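You operate a simulated robot arm through the tools that you are given. There is no shell and no other tool.

Carry out the task below with a simulated robot arm. There is one attempt and no reset: what you move stays moved.

Task
Unlock the hand press, seat the cap of the grey valve and lock it again.
Fine: valve from the TO PRESS rack into the DONE tray; leave the swing plate out; red knob back to LOCK. Set down upright: what you pick out.

Only the result counts: the job must be done as asked and must still hold three seconds after the hand-in. Knocking over, shifting, dropping, spilling or breaking anything else fails it. Lids that push on must go on centred and level and be pressed home; caps that screw on are set level and turned clockwise until they are tight.

Robot
A 7-joint arm with a two-finger parallel gripper, fixed in place. Base frame: the origin is at the foot of the arm, x ahead of it, y to its left, z up; the work surface is at about z = 0.6. Units: cm, degrees, N and s.
With the tool pointing down near the work surface it reaches from about 24 to 62 cm from the base axis. Its first joint turns from -66.0 to 66.0 degrees. Payload 2.6 kg.
The tool frame sits at the grasp point between the pads (the TCP): z along the fingers, y along the line on which they close. The tips reach 3 cm beyond it. Largest opening 9.4 cm; finger width 2.8, thickness 1; the body of the gripper, 5 by 9.6 cm, starts 5.5 cm behind the TCP.
Orientation is that of the tool frame in the base frame, as [roll, pitch, yaw] about the fixed x, y, z axes, in that order (R = Rz(yaw) Ry(pitch) Rx(roll)). With the fingers straight down and closing along the base's y, the tool's x points along the base's -x, its y along +y and its z along -z.

Tools
- The arm moves only by the tool apply_moves. Its argument "moves" is a list of rows, each a list of 7 numbers: the shift along the tool's x, y, z in cm, then the turn, a rotation vector about the tool's x, y, z in degrees, then the opening, from 0 (shut) to 1 (fully open). In form: [[dx, dy, dz, wx, wy, wz, claw], ...]. A call has 1 to 20 rows; each row is the pose to reach, as a shift and turn from the pose commanded when the call began, along the tool's axes at that moment. Each row takes 0.2 s and may step no farther than 5 cm and 8.6 degrees from the row before; otherwise, or with a gripper value out of range, the whole call is refused. Where a pose cannot be reached the arm comes as near as it can. A force on the tool above 40 N (or 10 N above the force at the start of the call, whichever is more), or a blocked arm, ends the call early, and 0.2 s more pass. Each finger travels about 7.2 cm/s and halts on what it meets, pressing with about 45 N; the grip force reading is that of the motor and also rises with nothing between the fingers. The clock runs only during rows and for 0.2 s after the last one: add rows that repeat a pose to give the fingers time. It gives the time, the measured TCP pose, the force on the tool (base axes), the opening and the grip force at its end, in the units of the frame above (readings bear some noise), with the torque about the TCP (base axes, N m) and any sound that the robot's microphone picked up, and new pictures: "show" is both (left out), scene, wrist or none.
- Cameras (640 x 400 px; columns grow to the right, rows downward): "scene" is fixed at [4.29, 44.05, 55.78]; the picture's right is [-0.69, -0.72, 0.00], its down [-0.43, 0.41, -0.80] and it looks along [0.58, -0.56, -0.60] (base axes); focal length 260 px, centre (320, 200). "wrist" rides on the gripper at [7.6, 1.4, -10.3] in the tool frame; the picture's right is [-0.18, 0.98, 0.00], its down [-0.75, -0.14, -0.64] and it looks along [-0.63, -0.12, 0.77] (tool axes); focal length 243 px, centre (320, 200). There is no depth. A picture from a camera that has moved, and an enlarged one, comes with that camera's place and axes in the base frame and with its lens.
- enlarge(camera, box): a new picture of the part [left, top, right, bottom] of that camera's present view, enlarged. The clock stands still meanwhile.
- sign_off(): hands the job in; it is judged then, once.

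Nothing tells you positions but the pictures and the camera data. Unless the task says otherwise, let go and move clear before handing in.

The tools are called after "Call:" as a command line: name --pt "numbers of a row" for each row, then --argument value for the rest, lists and objects as JSON in quotes. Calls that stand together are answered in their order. apply_moves: Moves the arm, as the interface text tells. Its arguments: {"type":"object","properties":{"moves":{"type":"array","items":{"type":"array","items":{"type":"number"}}},"show":{"type":"string","enum":["both","scene","wrist","none"]}},"required":["moves"]} The other tools are called the same way: enlarge (camera, box) takes an enlarged picture of a part of a camera's view; sign_off () hands the job in.

At the start:

```text
time: 0.0
eef_pos: [37.68, 2.22, 40.98]
tool_rot: [180.0, 0.1, 180.0]
wrist_force: [0.3, -0.3, 0.5]
torque: [0.0, 0.0, 0.01]
width: 9.4
finger_force: 0.2
```

scene: 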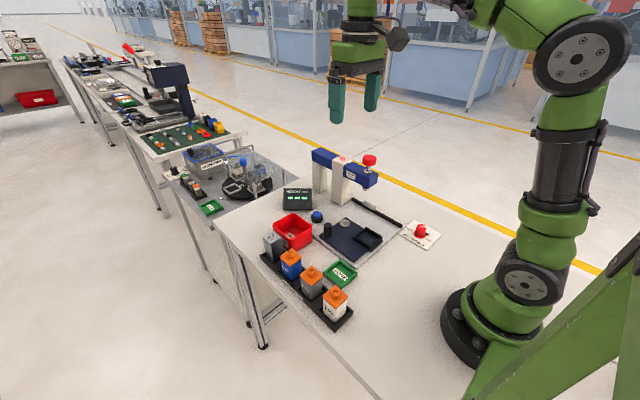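
wrist: 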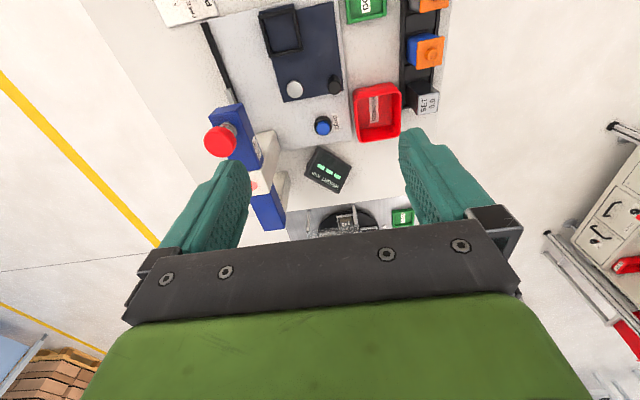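

I see a bench with a hand press (blue/white), a rack with coloured valves, a green DONE tray and a red knob on a white plate. I'll enlarge the views to read the labels before moving.

Call:
enlarge --camera "scene" --box '[240, 130, 460, 340]'

Call:
enlarge --camera "scene" --box '[300, 140, 450, 260]'

Call:
enlarge --camera "scene" --box '[250, 215, 370, 335]'

Call:
enlarge --camera "wrist" --box '[150, 0, 480, 240]'

```text
1.90 times, centred on (350, 235) of scene
camera zoom: at [4.29, 44.05, 55.78], right [-0.69, -0.72, 0.0], down [-0.43, 0.41, -0.8], along [0.58, -0.56, -0.6], focal length 495 px, centre (263, 133)
```

zoom: 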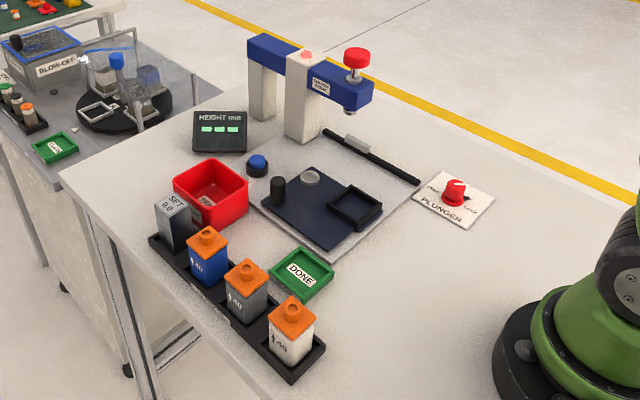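

```text
3.33 times, centred on (375, 200) of scene
camera zoom: at [4.29, 44.05, 55.78], right [-0.69, -0.72, 0.0], down [-0.43, 0.41, -0.8], along [0.58, -0.56, -0.6], focal length 867 px, centre (137, 200)
```

zoom: 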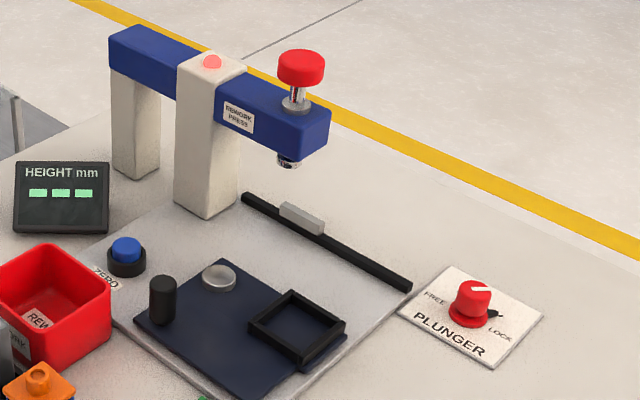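

```text
3.33 times, centred on (310, 275) of scene
camera zoom: at [4.29, 44.05, 55.78], right [-0.69, -0.72, 0.0], down [-0.43, 0.41, -0.8], along [0.58, -0.56, -0.6], focal length 867 px, centre (353, -50)
```

zoom: 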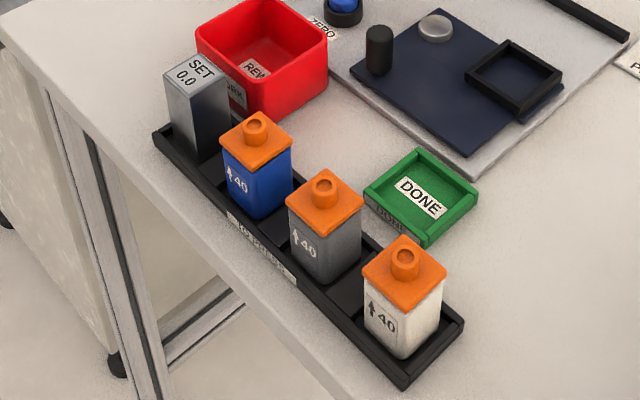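

```text
1.67 times, centred on (315, 120) of wrist
camera zoom: at [29.92, 3.66, 51.13], right [0.18, 0.98, 0.0], down [0.75, -0.14, 0.64], along [0.63, -0.12, -0.77], focal length 404 px, centre (328, 333)
```

zoom: 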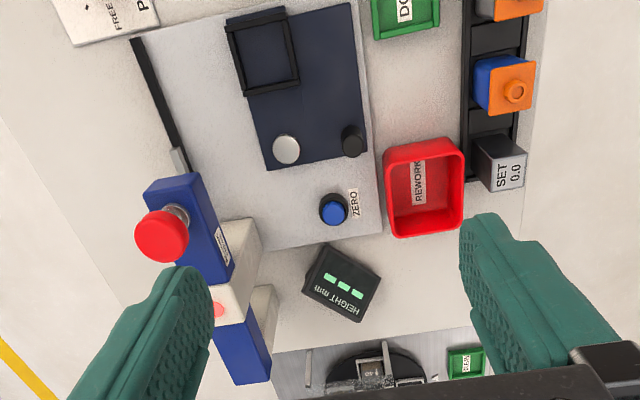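

The press is at about x=42, y=-12, the pivoting swing plate nearby with its nest at about (33,-4), and the grey valve is at about (33,19). I'll look closer at the lock knob and the plate.

Call:
enlarge --camera "scene" --box '[395, 210, 447, 252]'

Call:
enlarge --camera "scene" --box '[310, 195, 400, 265]'

Call:
enlarge --camera "wrist" --box '[150, 0, 350, 130]'

Call:
enlarge --camera "scene" --box '[275, 250, 345, 310]'

```text
9.52 times, centred on (421, 231) of scene
camera zoom: at [4.29, 44.05, 55.78], right [-0.69, -0.72, 0.0], down [-0.43, 0.41, -0.8], along [0.58, -0.56, -0.6], focal length 2477 px, centre (-642, -95)
```

zoom: 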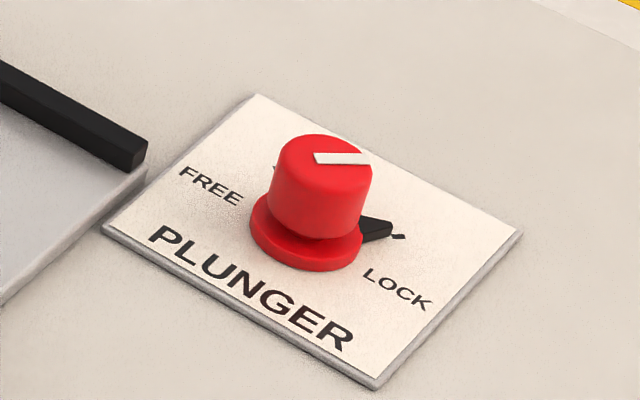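

```text
5.71 times, centred on (355, 230) of scene
camera zoom: at [4.29, 44.05, 55.78], right [-0.69, -0.72, 0.0], down [-0.43, 0.41, -0.8], along [0.58, -0.56, -0.6], focal length 1486 px, centre (120, 29)
```

zoom: 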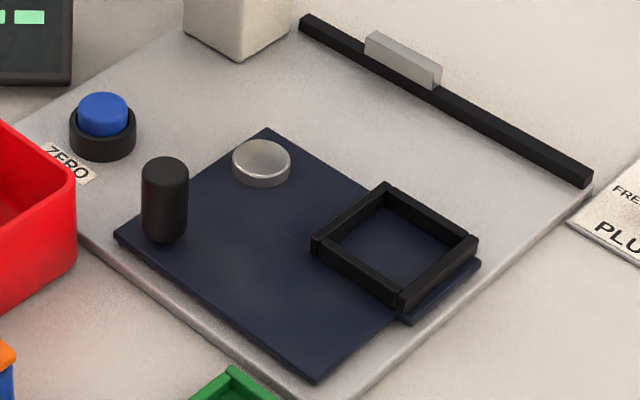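

```text
3.08 times, centred on (250, 65) of wrist
camera zoom: at [29.92, 3.66, 51.13], right [0.18, 0.98, 0.0], down [0.75, -0.14, 0.64], along [0.63, -0.12, -0.77], focal length 746 px, centre (535, 615)
```

zoom: 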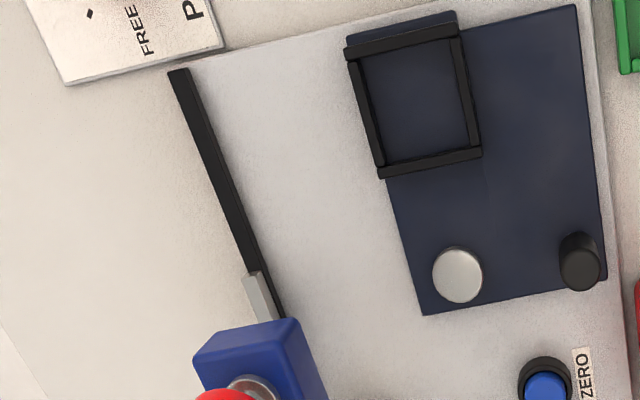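

```text
6.67 times, centred on (310, 280) of scene
camera zoom: at [4.29, 44.05, 55.78], right [-0.69, -0.72, 0.0], down [-0.43, 0.41, -0.8], along [0.58, -0.56, -0.6], focal length 1734 px, centre (387, -333)
```

zoom: 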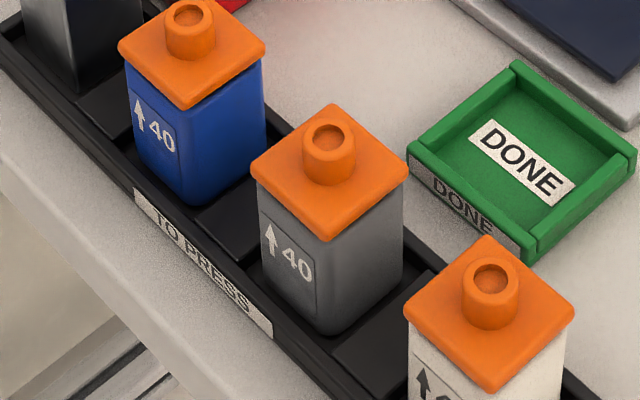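

The knob points to LOCK, and the swing plate (silver pivot disc, black handle, square nest) is swung out. I'll move the arm back and lower for a more accurate wrist view.

Call:
apply_moves --pt "2.7 -1 2.7 0 0 0 1" --pt "5.4 -2 5.5 0 0 0 1" --pt "8 -3 8.2 0 0 0 1" --pt "10.7 -4.2 11 0 0 0 1" --pt "10.7 -4.2 11 0 0 0 1" --show "wrist"

```text
time: 1.2
eef_pos: [26.8, -2.04, 29.78]
tool_rot: [179.9, 0.1, 179.9]
wrist_force: [-0.4, 0.0, 0.5]
torque: [-0.03, 0.0, 0.01]
width: 9.4
finger_force: 0.0
camera wrist: at [19.22, -0.62, 40.07], right [0.18, 0.98, 0.0], down [0.75, -0.14, 0.64], along [0.63, -0.12, -0.77], focal length 243 px, centre (320, 200)
```

wrist: 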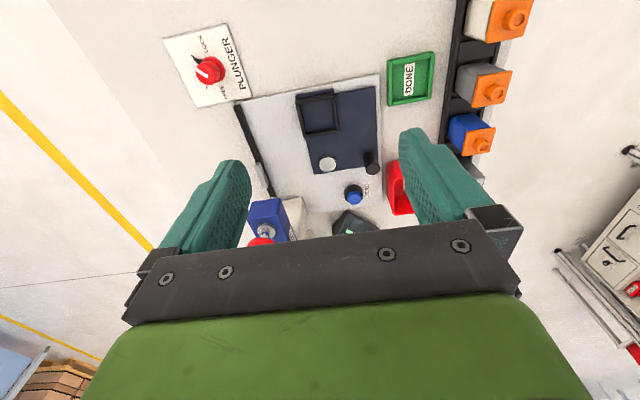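

Call:
enlarge --camera "wrist" --box '[160, 20, 320, 120]'

Call:
enlarge --camera "wrist" --box '[230, 70, 400, 250]'

Call:
enlarge --camera "wrist" --box '[370, 0, 540, 170]'

```text
4.00 times, centred on (240, 70) of wrist
camera zoom: at [19.22, -0.62, 40.07], right [0.18, 0.98, 0.0], down [0.75, -0.14, 0.64], along [0.63, -0.12, -0.77], focal length 970 px, centre (640, 720)
```

zoom: 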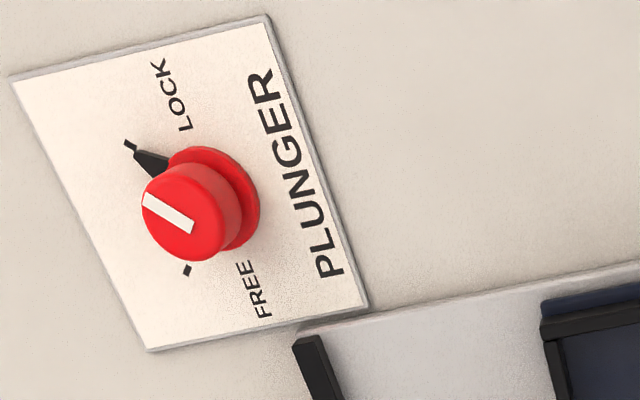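

```text
2.22 times, centred on (315, 160) of wrist
camera zoom: at [19.22, -0.62, 40.07], right [0.18, 0.98, 0.0], down [0.75, -0.14, 0.64], along [0.63, -0.12, -0.77], focal length 539 px, centre (331, 289)
```

zoom: 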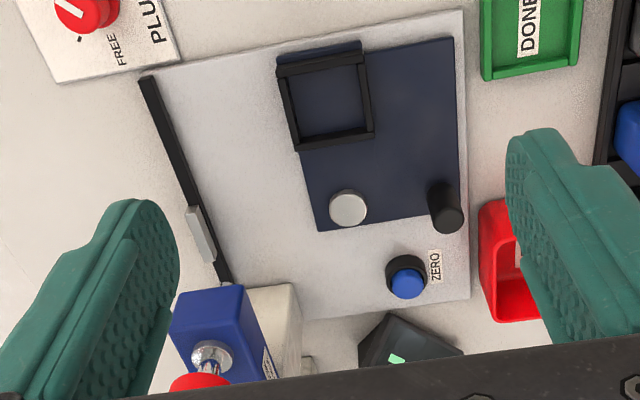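

```text
2.35 times, centred on (455, 85) of wrist
camera zoom: at [19.22, -0.62, 40.07], right [0.18, 0.98, 0.0], down [0.75, -0.14, 0.64], along [0.63, -0.12, -0.77], focal length 571 px, centre (2, 471)
```

zoom: 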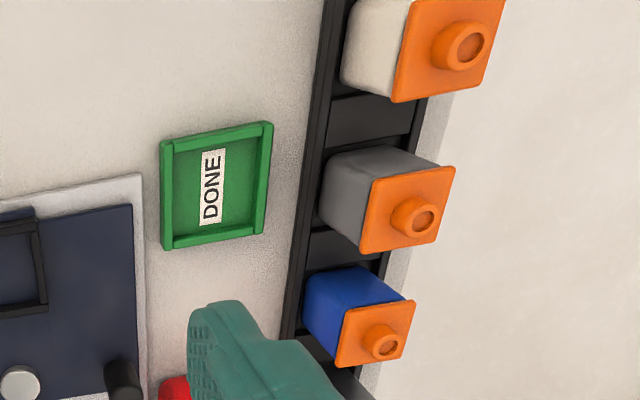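

The knob is at about (24.4,-17.1), with FREE a quarter turn counter-clockwise (seen from above) from LOCK. The grey valve is near (32.5,19.5), so I'll move the wrist camera closer to the rack next.

Call:
apply_moves --pt "0 3.5 2.2 0 0 0 1" --pt "0 7 4.4 0 0 0 1" --pt "0 10.5 6.6 0 0 0 1" --pt "0 14 8.8 0 0 0 1" --pt "0 17 11 0 0 0 1" --pt "0 17 11 0 0 0 1" --show "wrist"

```text
time: 2.6
eef_pos: [26.85, 15.16, 18.79]
tool_rot: [179.9, 0.1, 180.0]
wrist_force: [-0.7, 1.0, 0.4]
torque: [-0.01, -0.04, -0.01]
width: 9.37
finger_force: 0.1
camera wrist: at [19.18, 16.52, 29.11], right [0.18, 0.98, 0.0], down [0.75, -0.14, 0.64], along [0.63, -0.12, -0.77], focal length 243 px, centre (320, 200)
```

wrist: 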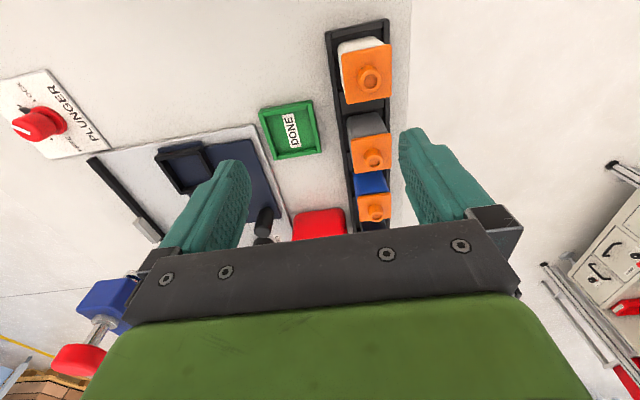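

Call:
enlarge --camera "wrist" --box '[240, 10, 420, 230]'

Call:
enlarge --camera "wrist" --box '[320, 90, 410, 200]'

```text
1.82 times, centred on (330, 120) of wrist
camera zoom: at [19.18, 16.52, 29.11], right [0.18, 0.98, 0.0], down [0.75, -0.14, 0.64], along [0.63, -0.12, -0.77], focal length 441 px, centre (302, 346)
```

zoom: 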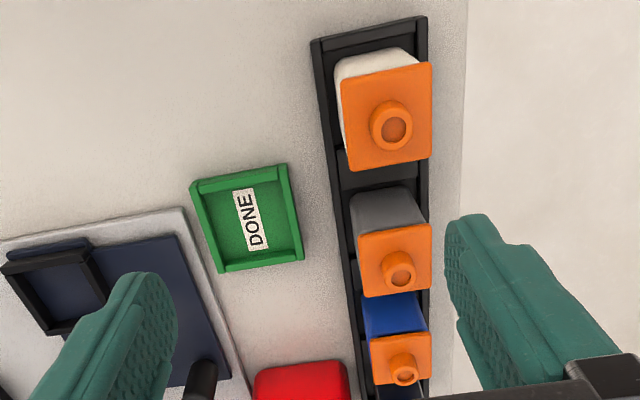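

```text
3.64 times, centred on (365, 145) of wrist
camera zoom: at [19.18, 16.52, 29.11], right [0.18, 0.98, 0.0], down [0.75, -0.14, 0.64], along [0.63, -0.12, -0.77], focal length 882 px, centre (156, 400)
```

zoom: 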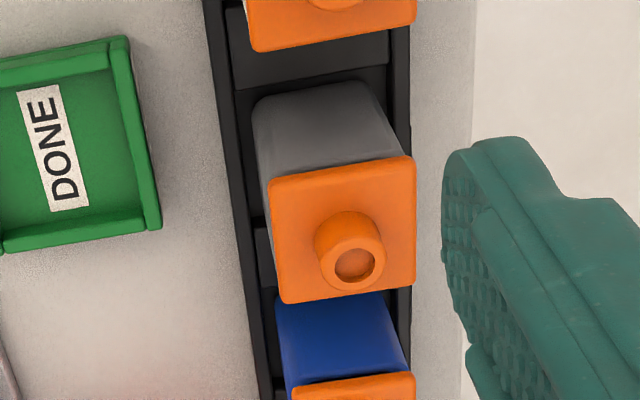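

The grey valve is at about (32.3,19.4) with its nub top at z≈8.4, between white (25) and blue (39). First I go over the lock knob at about (24.4,-17.1), with the gripper pre-turned so that the quarter turn stays within the wrist's range.

Call:
apply_moves --pt "0.27 -3.58 0.6 0 0 7.8 1" --pt "0.54 -7.17 1.2 0 0 15.6 1" --pt "0.82 -10.75 1.8 0 0 23.3 1" --pt "1.09 -14.34 2.4 0 0 31.1 1" --pt "1.36 -17.92 3.0 0 0 38.9 1" --pt "1.63 -21.5 3.6 0 0 46.7 1" --pt "1.9 -25.1 4.2 0 0 54.4 1" --pt "2.18 -28.68 4.8 0 0 62.2 1" --pt "2.45 -32.26 5.8 0 0 70 1" --pt "2.45 -32.26 5.8 0 0 70 1"

```text
time: 4.8
eef_pos: [24.51, -17.25, 13.03]
tool_rot: [179.8, 0.0, 110.0]
wrist_force: [0.8, -0.6, -0.4]
torque: [-0.03, 0.02, 0.01]
width: 9.37
finger_force: 0.1
camera wrist: at [23.17, -9.67, 23.34], right [0.99, 0.16, 0.0], down [0.12, -0.76, 0.64], along [0.1, -0.63, -0.77], focal length 243 px, centre (320, 200)
```

scene: 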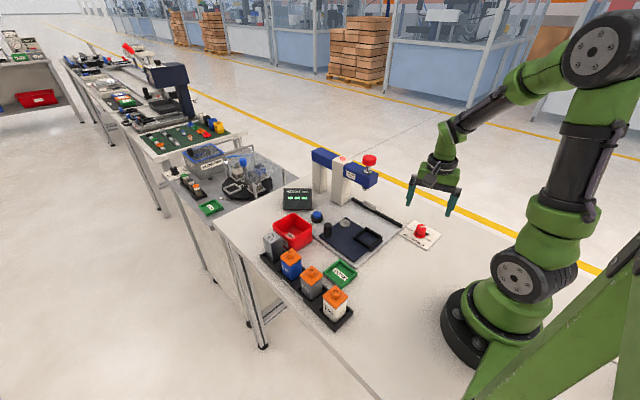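
wrist: 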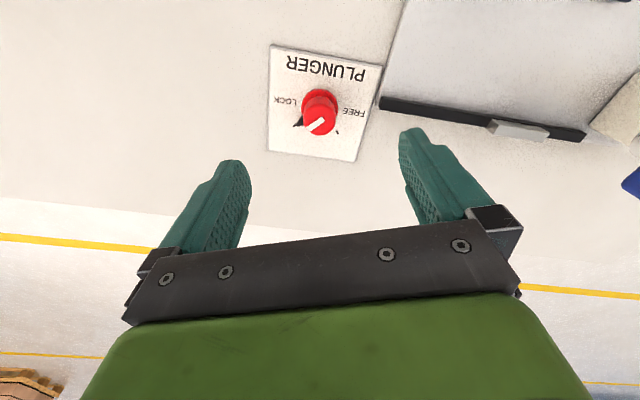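

Call:
enlarge --camera "wrist" --box '[260, 40, 380, 165]'

Call:
enlarge --camera "scene" --box '[390, 120, 480, 260]'

```text
3.20 times, centred on (320, 102) of wrist
camera zoom: at [23.17, -9.67, 23.34], right [0.99, 0.16, 0.0], down [0.12, -0.76, 0.64], along [0.1, -0.63, -0.77], focal length 776 px, centre (320, 512)
```

zoom: 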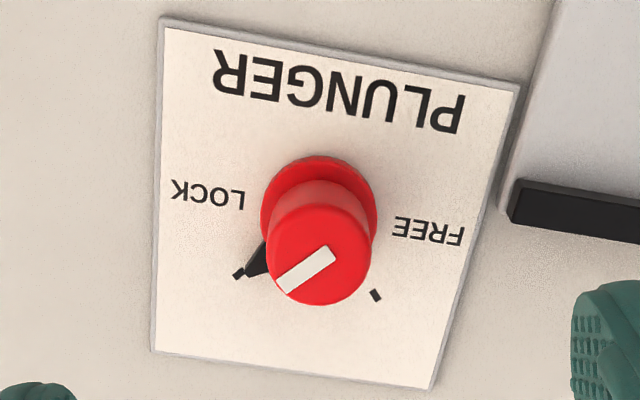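

```text
2.86 times, centred on (435, 190) of scene
camera zoom: at [4.3, 44.05, 55.78], right [-0.69, -0.72, 0.0], down [-0.43, 0.41, -0.8], along [0.58, -0.56, -0.6], focal length 743 px, centre (-9, 229)
```

zoom: 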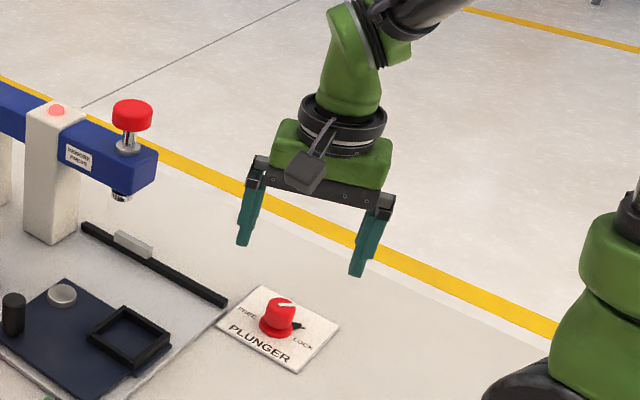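

The gripper is above the knob, which sits at about (24.4,-17.0) and is about 2.7 cm wide. I'll descend around it and close.

Call:
apply_moves --pt "0.27 0 2.7 0 0 0 1" --pt "0.27 0 5.4 0 0 0 0.8" --pt "0.27 0 7.0 0 0 0 0.6" --pt "0.27 0 8.0 0 0 0 0.6" --pt "0.27 0 8.0 0 0 0 0.5" --pt "0.27 0 8.0 0 0 0 0.3" --pt "0.27 0 8.0 0 0 0 0.1" --pt "0.27 0 8.0 0 0 0 0.0" --pt "0.27 0 8.0 0 0 0 0.0"

```text
time: 6.8
eef_pos: [24.32, -17.04, 4.91]
tool_rot: [180.0, -0.2, 109.9]
wrist_force: [-9.9, -8.8, -5.4]
torque: [-0.04, 0.2, -0.07]
width: 2.71
finger_force: 45.3
camera wrist: at [23.01, -9.33, 15.25], right [0.99, 0.16, 0.0], down [0.12, -0.76, 0.64], along [0.1, -0.63, -0.77], focal length 243 px, centre (320, 200)
```

scene: 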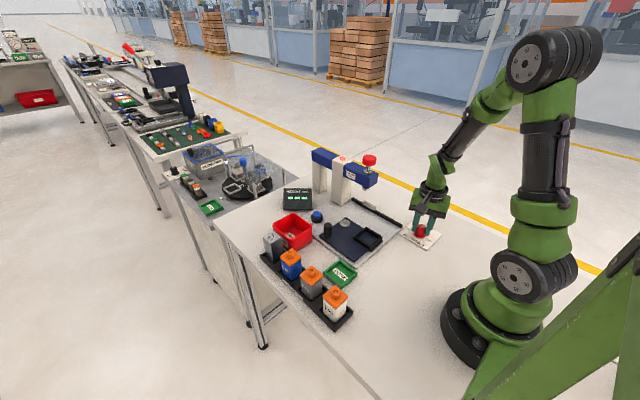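
wrist: 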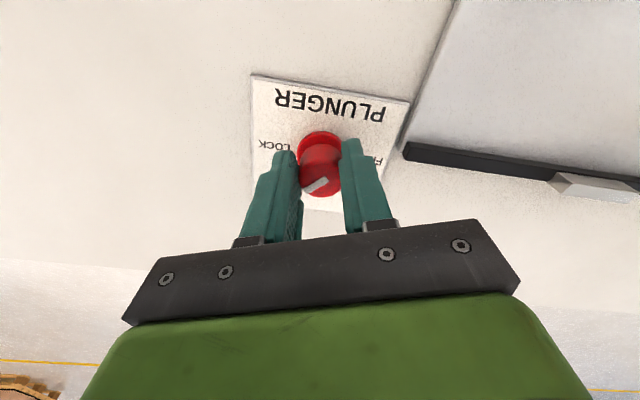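

The knob is held (2.7 cm). I'll turn it counter-clockwise in stages, checking torque and picture.

Call:
apply_moves --pt "0 -0.1 0 0 0 -8 0" --pt "0 -0.1 0 0 0 -16 0" --pt "0 -0.1 0 0 0 -24 0" --pt "0 -0.1 0 0 0 -32 0" --pt "0 -0.1 0 0 0 -40 0" --pt "0 -0.1 0 0 0 -48 0" --pt "0 -0.1 0 0 0 -48 0"

```text
time: 8.0
eef_pos: [24.07, -17.28, 5.09]
tool_rot: [-179.9, -0.1, 146.0]
wrist_force: [0.2, -2.5, -3.4]
torque: [0.28, 0.1, -0.01]
width: 2.71
finger_force: 44.8
stopped in row 5: the force on the tool passed its limit at 42 N (the readings are from after the stop); the commanded pose is now the measured one
camera wrist: at [18.51, -11.76, 15.26], right [0.7, 0.71, 0.0], down [0.55, -0.54, 0.64], along [0.46, -0.45, -0.77], focal length 243 px, centre (320, 200)
```

scene: 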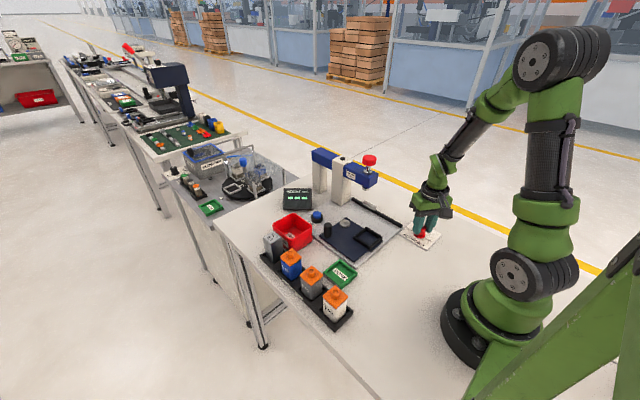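
wrist: 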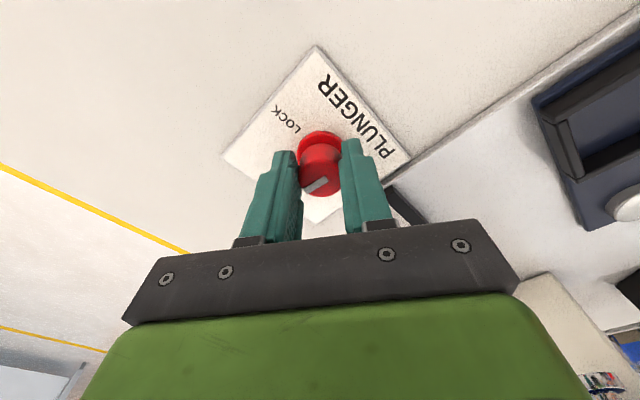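

The knob turned about 36° with the gripper, but a sideways load built up because my grip is slightly off the knob's axis. I'll measure the centre more exactly.

Call:
enlarge --camera "wrist" --box '[250, 90, 400, 230]'

Call:
enlarge --camera "scene" --box '[390, 200, 460, 260]'

```text
2.86 times, centred on (325, 160) of wrist
camera zoom: at [18.51, -11.76, 15.26], right [0.7, 0.71, 0.0], down [0.55, -0.54, 0.64], along [0.46, -0.45, -0.77], focal length 693 px, centre (306, 314)
```

zoom: 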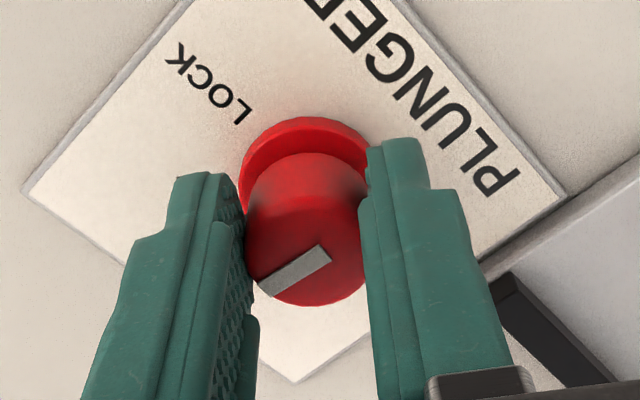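

```text
6.67 times, centred on (425, 230) of scene
camera zoom: at [4.3, 44.05, 55.78], right [-0.69, -0.72, 0.0], down [-0.43, 0.41, -0.8], along [0.58, -0.56, -0.6], focal length 1734 px, centre (-380, 0)
```

zoom: 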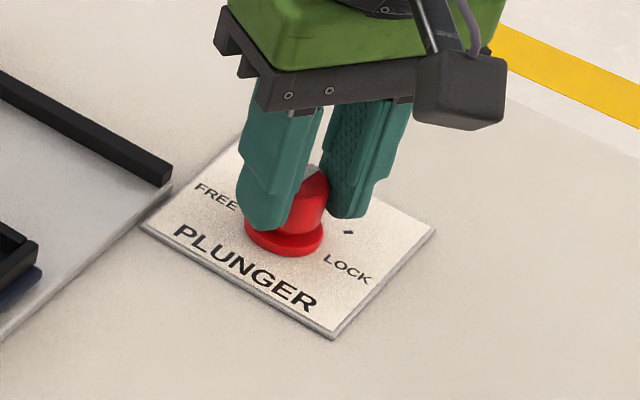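

The pointer and knob turned with the grip, and the load is now near zero. I'll continue the turn from here with no sideways shift, in short steps.

Call:
apply_moves --pt "0 0 0 0 0 -6 0" --pt "0 0 0 0 0 -12 0" --pt "0 0 0 0 0 -12 0" --show "none"

```text
time: 8.8
eef_pos: [24.03, -17.27, 5.0]
tool_rot: [-179.9, -0.2, 158.1]
wrist_force: [-10.2, -11.4, -3.0]
torque: [-0.36, -0.23, -0.07]
width: 2.71
finger_force: 44.5
```

The load points toward (-x,-y), which means the axis is offset a little from my TCP. I'll add a small compensating shift as I keep turning.

Call:
apply_moves --pt "0.02 -0.1 0 0 0 0 0" --pt "0.01 -0.16 0 0 0 -6 0" --pt "0.0 -0.22 0 0 0 -12 0" --pt "0.0 -0.22 0 0 0 -12 0" --show "none"

```text
time: 9.8
eef_pos: [23.95, -17.43, 4.93]
tool_rot: [-180.0, -0.2, 170.2]
wrist_force: [-7.2, -6.5, -7.0]
torque: [-0.29, -0.51, -0.01]
width: 2.71
finger_force: 44.8
```

About 60° turned with the load falling. I'll continue toward FREE.

Call:
apply_moves --pt "0.03 -0.06 0 0 0 -6 0" --pt "0.03 -0.12 0 0 0 -12 0" --pt "0.03 -0.18 0 0 0 -18 0" --pt "0.03 -0.18 0 0 0 -18 0"

```text
time: 10.8
eef_pos: [24.02, -17.57, 4.89]
tool_rot: [-179.9, 0.0, -171.7]
wrist_force: [4.4, -11.2, -17.3]
torque: [-0.21, 0.36, -0.05]
width: 2.72
finger_force: 45.1
camera wrist: at [16.2, -17.25, 15.27], right [0.04, 1.0, 0.0], down [0.77, -0.03, 0.64], along [0.64, -0.03, -0.77], focal length 243 px, centre (320, 200)
```

scene: 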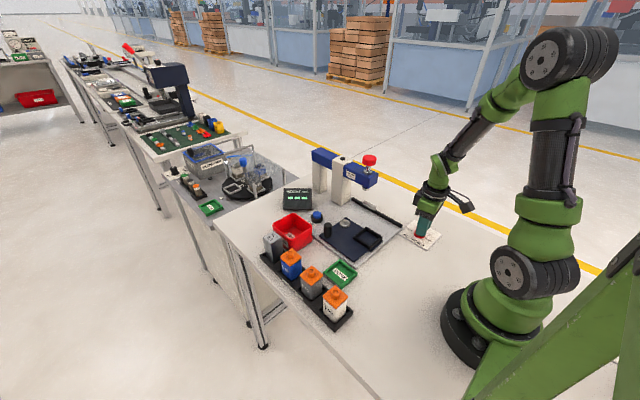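
wrist: 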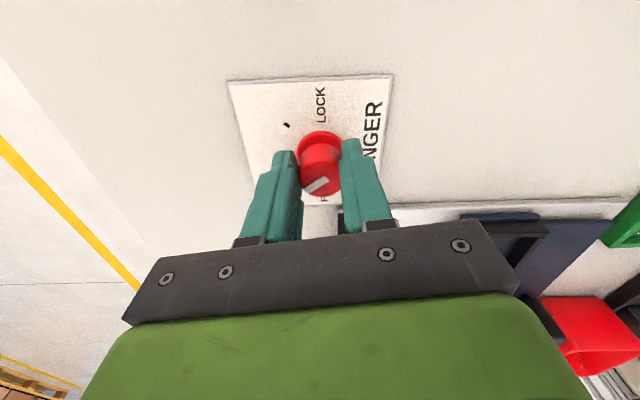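

78° turned so far with very little torque about the axis. I'll complete the last 12°.

Call:
apply_moves --pt "0.0 -0.08 0.1 0 0 0 0" --pt "0.0 -0.1 0.1 0 0 -5 0" --pt "0.0 -0.12 0.1 0 0 -10 0" --pt "0.0 -0.12 0.1 0 0 -10 0"

Call:
enlarge --camera "wrist" --box '[220, 60, 420, 220]'

Call:
enlarge --camera "scene" --box '[300, 135, 460, 260]'

```text
time: 11.9
eef_pos: [23.99, -17.63, 4.98]
tool_rot: [179.9, 0.0, -162.0]
wrist_force: [0.1, 1.4, 1.3]
torque: [-0.13, -0.13, -0.32]
width: 2.71
finger_force: 45.3
stopped in row 4: the force on the tool passed its limit at 41 N (the readings are from after the stop); the commanded pose is now the measured one
camera wrist: at [16.28, -18.68, 15.21], right [-0.13, 0.99, 0.0], down [0.76, 0.1, 0.64], along [0.64, 0.08, -0.77], focal length 243 px, centre (320, 200)
```

scene: 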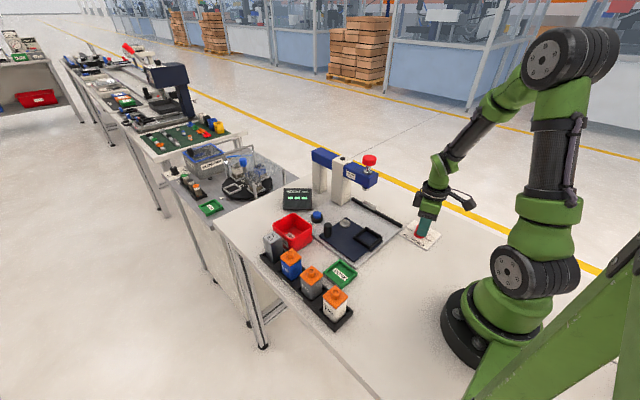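
wrist: 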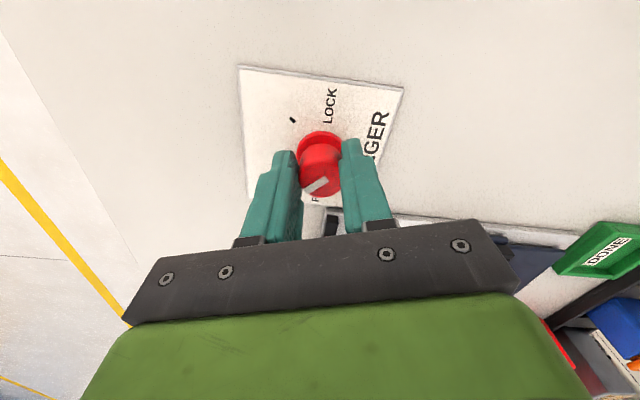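

```text
2.50 times, centred on (320, 140) of wrist
camera zoom: at [16.28, -18.68, 15.21], right [-0.13, 0.99, 0.0], down [0.76, 0.1, 0.64], along [0.64, 0.08, -0.77], focal length 606 px, centre (320, 350)
```

zoom: 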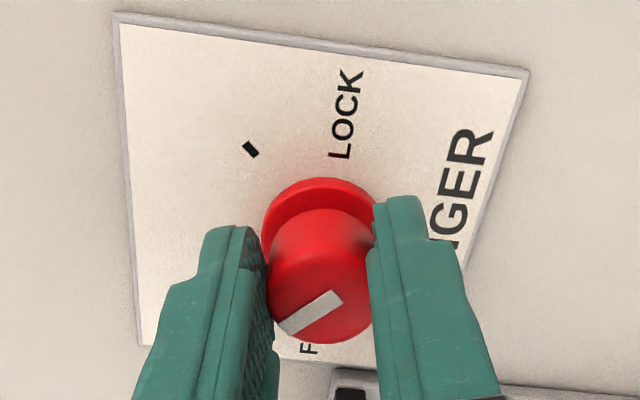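

```text
3.20 times, centred on (380, 198) of scene
camera zoom: at [4.3, 44.05, 55.78], right [-0.69, -0.72, 0.0], down [-0.43, 0.41, -0.8], along [0.58, -0.56, -0.6], focal length 832 px, centre (128, 208)
```

zoom: 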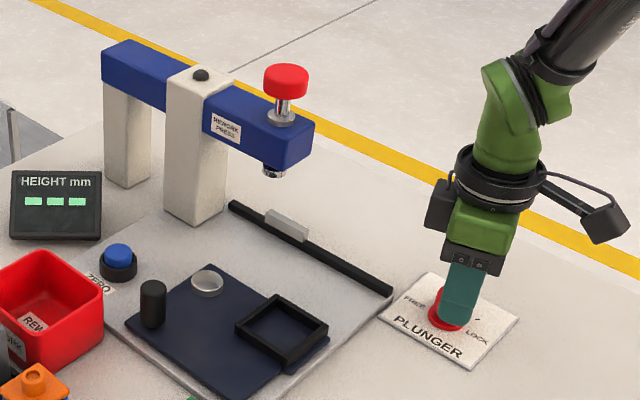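

The lamp on the press went dark and the knob met its end stop at about 88°, so the plunger is free. I'll release and lift clear.

Call:
apply_moves --pt "0 0 0 0 0 0 0.3" --pt "0 0 0 0 0 0 0.6" --pt "0 0 0 0 0 0 0.6" --pt "0 0 -3 0 0 0 0.6" --pt "0 0 -7 0 0 0 0.8" --pt "0 0 -11 0 0 0 1" --pt "0 0 -14 0 0 0 1" --pt "0 0 -14 0 0 0 1"

Call:
enlarge --camera "wrist" --box '[220, 60, 420, 220]'

Call:
enlarge --camera "scene" --box '[300, 135, 460, 260]'

```text
time: 13.7
eef_pos: [24.06, -17.74, 18.93]
tool_rot: [179.9, -0.2, -162.0]
wrist_force: [0.9, 0.5, 0.0]
torque: [0.0, -0.01, -0.01]
width: 9.39
finger_force: 0.1
camera wrist: at [16.32, -18.75, 29.29], right [-0.13, 0.99, 0.0], down [0.76, 0.1, 0.64], along [0.64, 0.08, -0.77], focal length 243 px, centre (320, 200)
```

scene: 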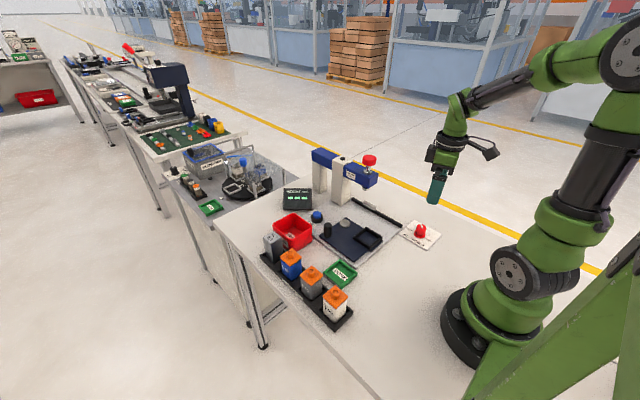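
wrist: 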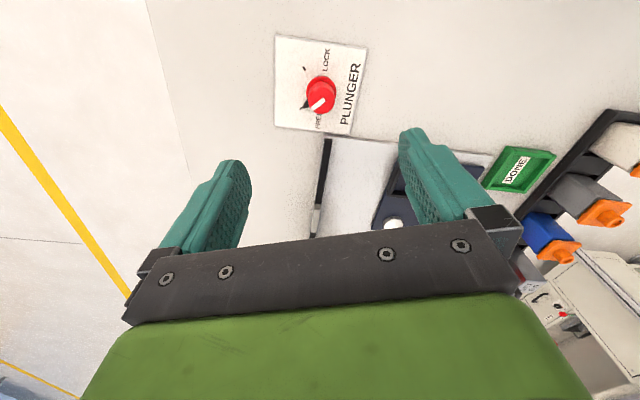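

```text
2.50 times, centred on (320, 140) of wrist
camera zoom: at [16.32, -18.75, 29.29], right [-0.13, 0.99, 0.0], down [0.76, 0.1, 0.64], along [0.64, 0.08, -0.77], focal length 606 px, centre (320, 350)
```

zoom: 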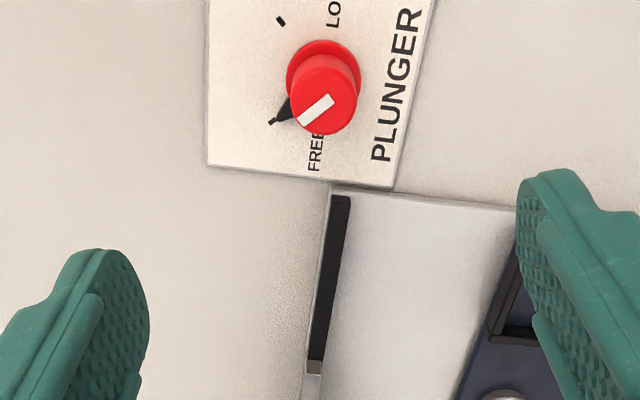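

```text
3.20 times, centred on (380, 198) of scene
camera zoom: at [4.29, 44.05, 55.78], right [-0.69, -0.72, 0.0], down [-0.43, 0.41, -0.8], along [0.58, -0.56, -0.6], focal length 832 px, centre (128, 208)
```

zoom: 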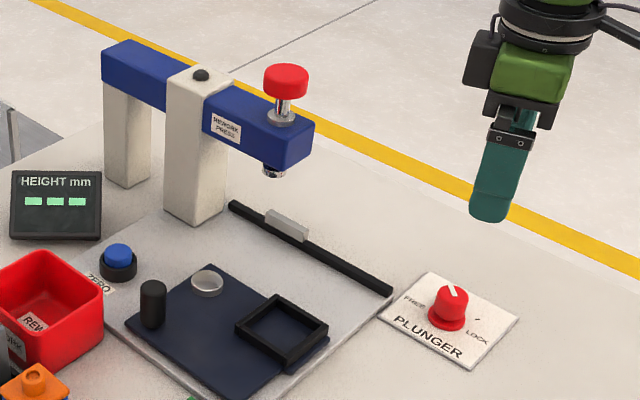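

The pointer is on FREE and the lamp is off. Next I go to hover over the grey valve with the fingers closing along y.

Call:
apply_moves --pt "-2.15 3.64 0.3 0 0 2 1" --pt "-4.29 7.28 0.6 0 0 4 1" --pt "-6.44 10.92 0.9 0 0 6 1" --pt "-8.58 14.56 1.2 0 0 8 1" --pt "-10.73 18.2 1.5 0 0 10 1" --pt "-12.87 21.85 1.8 0 0 12 1" --pt "-15.02 25.49 2.1 0 0 14 1" --pt "-17.16 29.13 2.4 0 0 16 1" --pt "-19.31 32.77 2.9 0 0 18 1" --pt "-19.31 32.77 2.9 0 0 18 1"

Call:
enlarge --camera "wrist" --box '[240, 60, 400, 240]'

```text
time: 15.9
eef_pos: [32.1, 19.47, 15.99]
tool_rot: [-180.0, -0.1, -179.9]
wrist_force: [0.0, -0.4, 0.5]
torque: [0.02, -0.01, 0.0]
width: 9.38
finger_force: 0.0
camera wrist: at [24.45, 20.95, 26.32], right [0.18, 0.98, 0.0], down [0.75, -0.14, 0.64], along [0.63, -0.12, -0.77], focal length 243 px, centre (320, 200)
```

scene: 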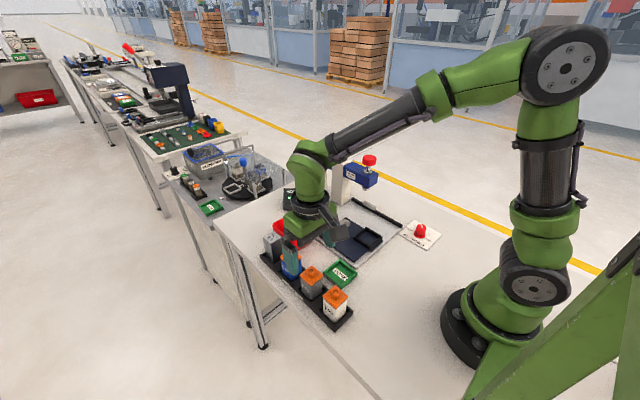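
wrist: 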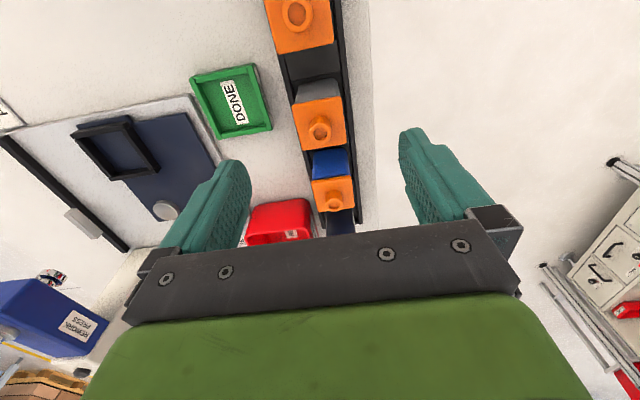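

```text
2.22 times, centred on (320, 150) of wrist
camera zoom: at [24.45, 20.95, 26.32], right [0.18, 0.98, 0.0], down [0.75, -0.14, 0.64], along [0.63, -0.12, -0.77], focal length 539 px, centre (320, 311)
```

zoom: 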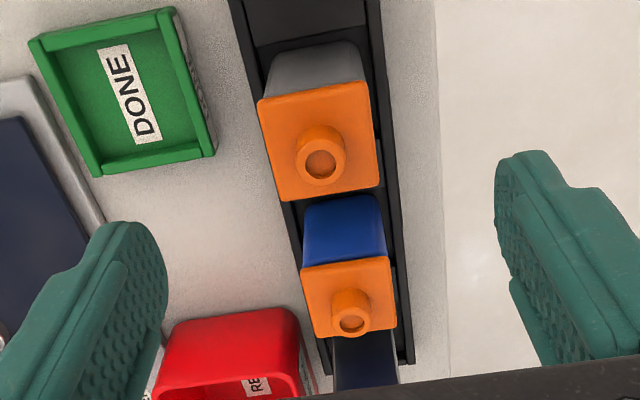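

With a small pitch correction of the wrist camera (three views agree), the grey valve is at about (32.6,19.45). I'll lower partway with the fingers wide open and check the alignment.

Call:
apply_moves --pt "-0.45 0 3 0 0 0 1" --pt "-0.45 0 6 0 0 0 1" --pt "-0.45 0 8.5 0 0 0 1" --pt "-0.45 0 8.5 0 0 0 1"

Call:
enlarge --camera "wrist" --box '[220, 90, 420, 260]'

Call:
enlarge --camera "scene" --box '[250, 210, 370, 330]'

```text
time: 16.9
eef_pos: [32.52, 19.52, 7.42]
tool_rot: [180.0, -0.2, -179.8]
wrist_force: [0.7, -0.3, 0.0]
torque: [0.05, 0.01, -0.02]
width: 9.41
finger_force: 0.0
camera wrist: at [24.93, 20.94, 17.82], right [0.18, 0.98, 0.0], down [0.75, -0.14, 0.64], along [0.63, -0.12, -0.77], focal length 243 px, centre (320, 200)
```

scene: 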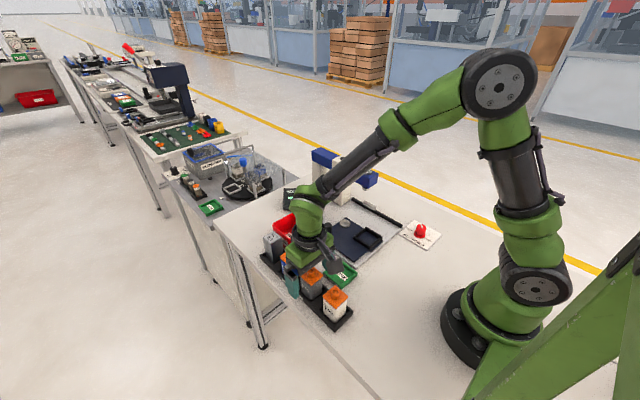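
wrist: 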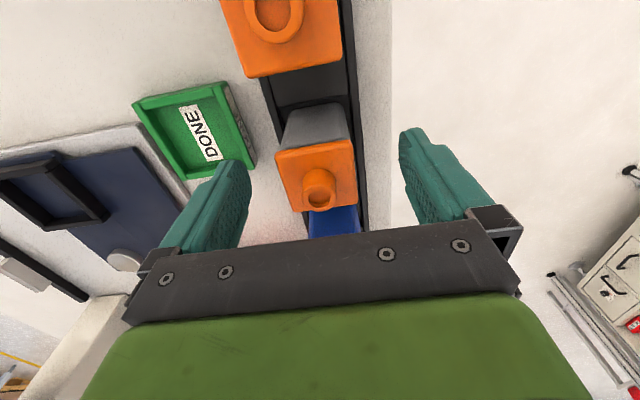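

```text
2.35 times, centred on (320, 175) of wrist
camera zoom: at [24.93, 20.94, 17.82], right [0.18, 0.98, 0.0], down [0.75, -0.14, 0.64], along [0.63, -0.12, -0.77], focal length 571 px, centre (320, 259)
```

zoom: 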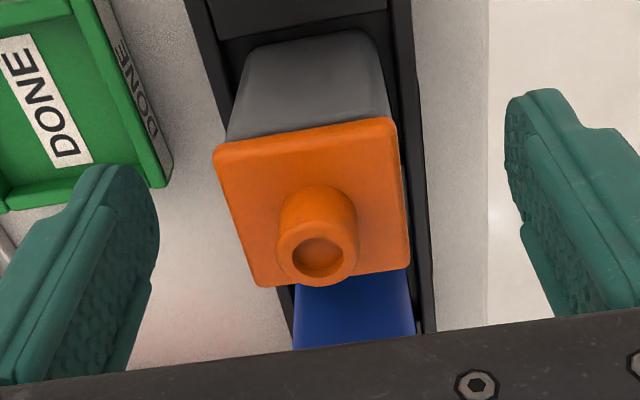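

```text
3.33 times, centred on (310, 270) of scene
camera zoom: at [4.29, 44.05, 55.78], right [-0.69, -0.72, 0.0], down [-0.43, 0.41, -0.8], along [0.58, -0.56, -0.6], focal length 867 px, centre (353, -33)
```

zoom: 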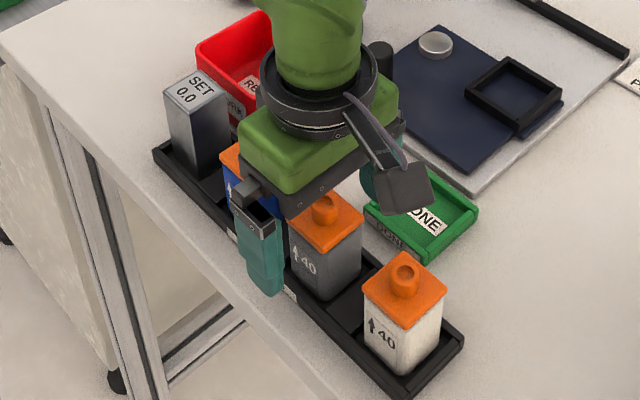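

The valve is centred between the fingers. I'll go down to z≈5.3 and close on its body, keeping the tips above the rack rim.

Call:
apply_moves --pt "0 0 1.0 0 0 0 1" --pt "0 0 2.1 0 0 0 1" --pt "0 0 2.1 0 0 0 0.8" --pt "0 0 2.1 0 0 0 0.6" --pt "0 0 2.1 0 0 0 0.5" --pt "0 0 2.1 0 0 0 0.4" --pt "0 0 2.1 0 0 0 0.3" --pt "0 0 2.1 0 0 0 0.2" --pt "0 0 2.1 0 0 0 0.2"

Call:
enlarge --camera "wrist" --box '[220, 90, 420, 260]'

Call:
enlarge --camera "scene" --box '[270, 230, 350, 310]'

```text
time: 18.9
eef_pos: [32.61, 19.44, 5.45]
tool_rot: [-180.0, -0.2, -179.9]
wrist_force: [-0.3, -0.5, 0.6]
torque: [0.0, -0.01, -0.05]
width: 4.42
finger_force: 45.0
camera wrist: at [24.96, 20.92, 15.74], right [0.18, 0.98, 0.0], down [0.75, -0.14, 0.64], along [0.63, -0.12, -0.77], focal length 243 px, centre (320, 200)
```

scene: 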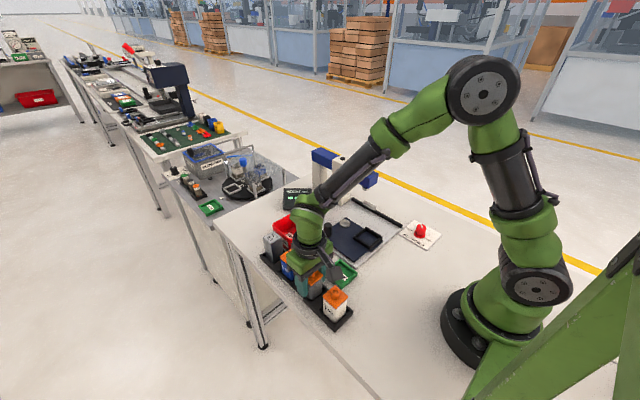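
wrist: 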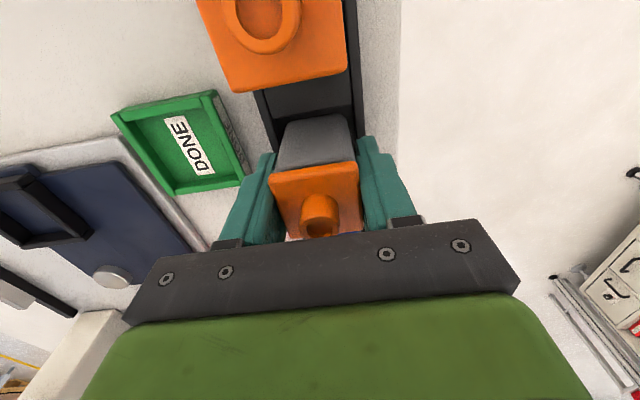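

```text
2.35 times, centred on (320, 175) of wrist
camera zoom: at [24.96, 20.92, 15.74], right [0.18, 0.98, 0.0], down [0.75, -0.14, 0.64], along [0.63, -0.12, -0.77], focal length 571 px, centre (320, 259)
```

zoom: 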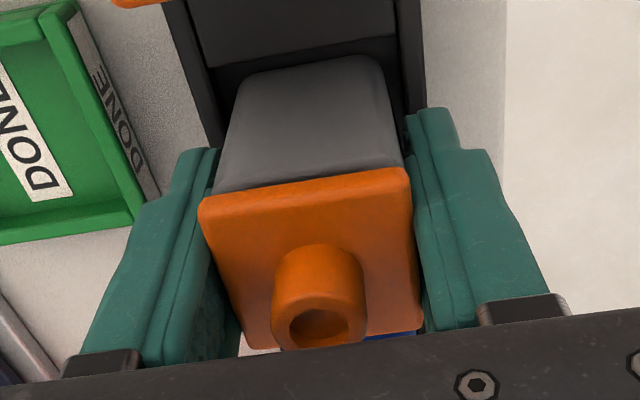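

```text
5.00 times, centred on (310, 270) of scene
camera zoom: at [4.29, 44.05, 55.78], right [-0.69, -0.72, 0.0], down [-0.43, 0.41, -0.8], along [0.58, -0.56, -0.6], focal length 1300 px, centre (370, -150)
```

zoom: 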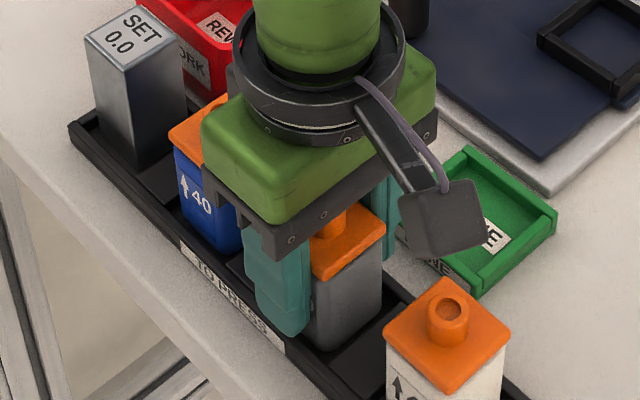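

The grip holds at 4.4 cm with no sideways load. I'll lift 1 cm slowly and check that the body comes along with the cap.

Call:
apply_moves --pt "0 0 -0.3 0 0 0 0.2" --pt "0 0 -0.6 0 0 0 0.2" --pt "0 0 -1.0 0 0 0 0.2" --pt "0 0 -1.0 0 0 0 0.2"

Call:
enlarge --camera "wrist" --box '[220, 90, 420, 260]'

Call:
enlarge --camera "scene" --box '[270, 230, 350, 310]'

```text
time: 19.9
eef_pos: [32.61, 19.51, 6.42]
tool_rot: [180.0, 0.0, -179.8]
wrist_force: [0.8, -0.8, -0.6]
torque: [0.0, 0.01, 0.0]
width: 4.4
finger_force: 45.1
camera wrist: at [24.95, 20.91, 16.74], right [0.18, 0.98, 0.0], down [0.75, -0.14, 0.64], along [0.63, -0.12, -0.77], focal length 243 px, centre (320, 200)
```

scene: 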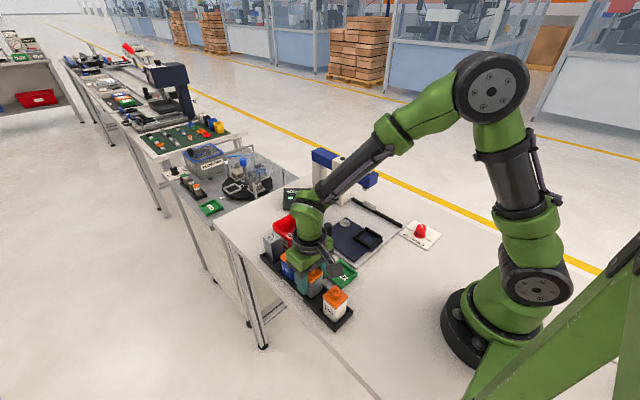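
wrist: 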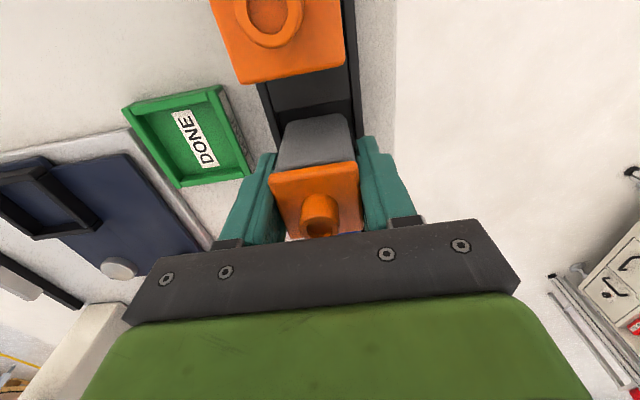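

```text
2.35 times, centred on (320, 175) of wrist
camera zoom: at [24.95, 20.91, 16.74], right [0.18, 0.98, 0.0], down [0.75, -0.14, 0.64], along [0.63, -0.12, -0.77], focal length 571 px, centre (320, 259)
```

zoom: 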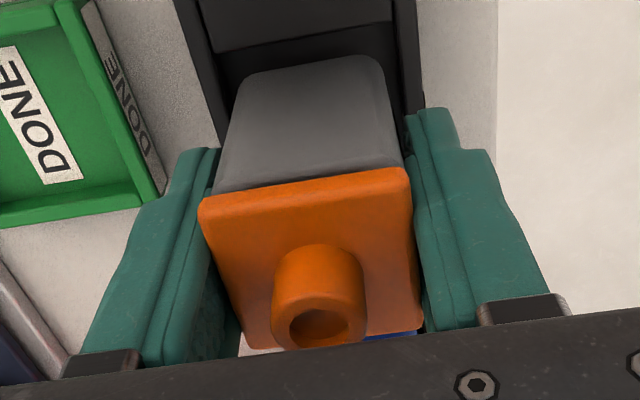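

```text
5.00 times, centred on (310, 270) of scene
camera zoom: at [4.29, 44.05, 55.78], right [-0.69, -0.72, 0.0], down [-0.43, 0.41, -0.8], along [0.58, -0.56, -0.6], focal length 1300 px, centre (370, -150)
```

zoom: 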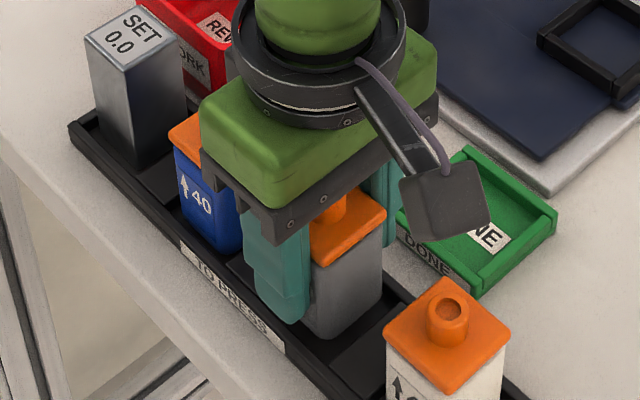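

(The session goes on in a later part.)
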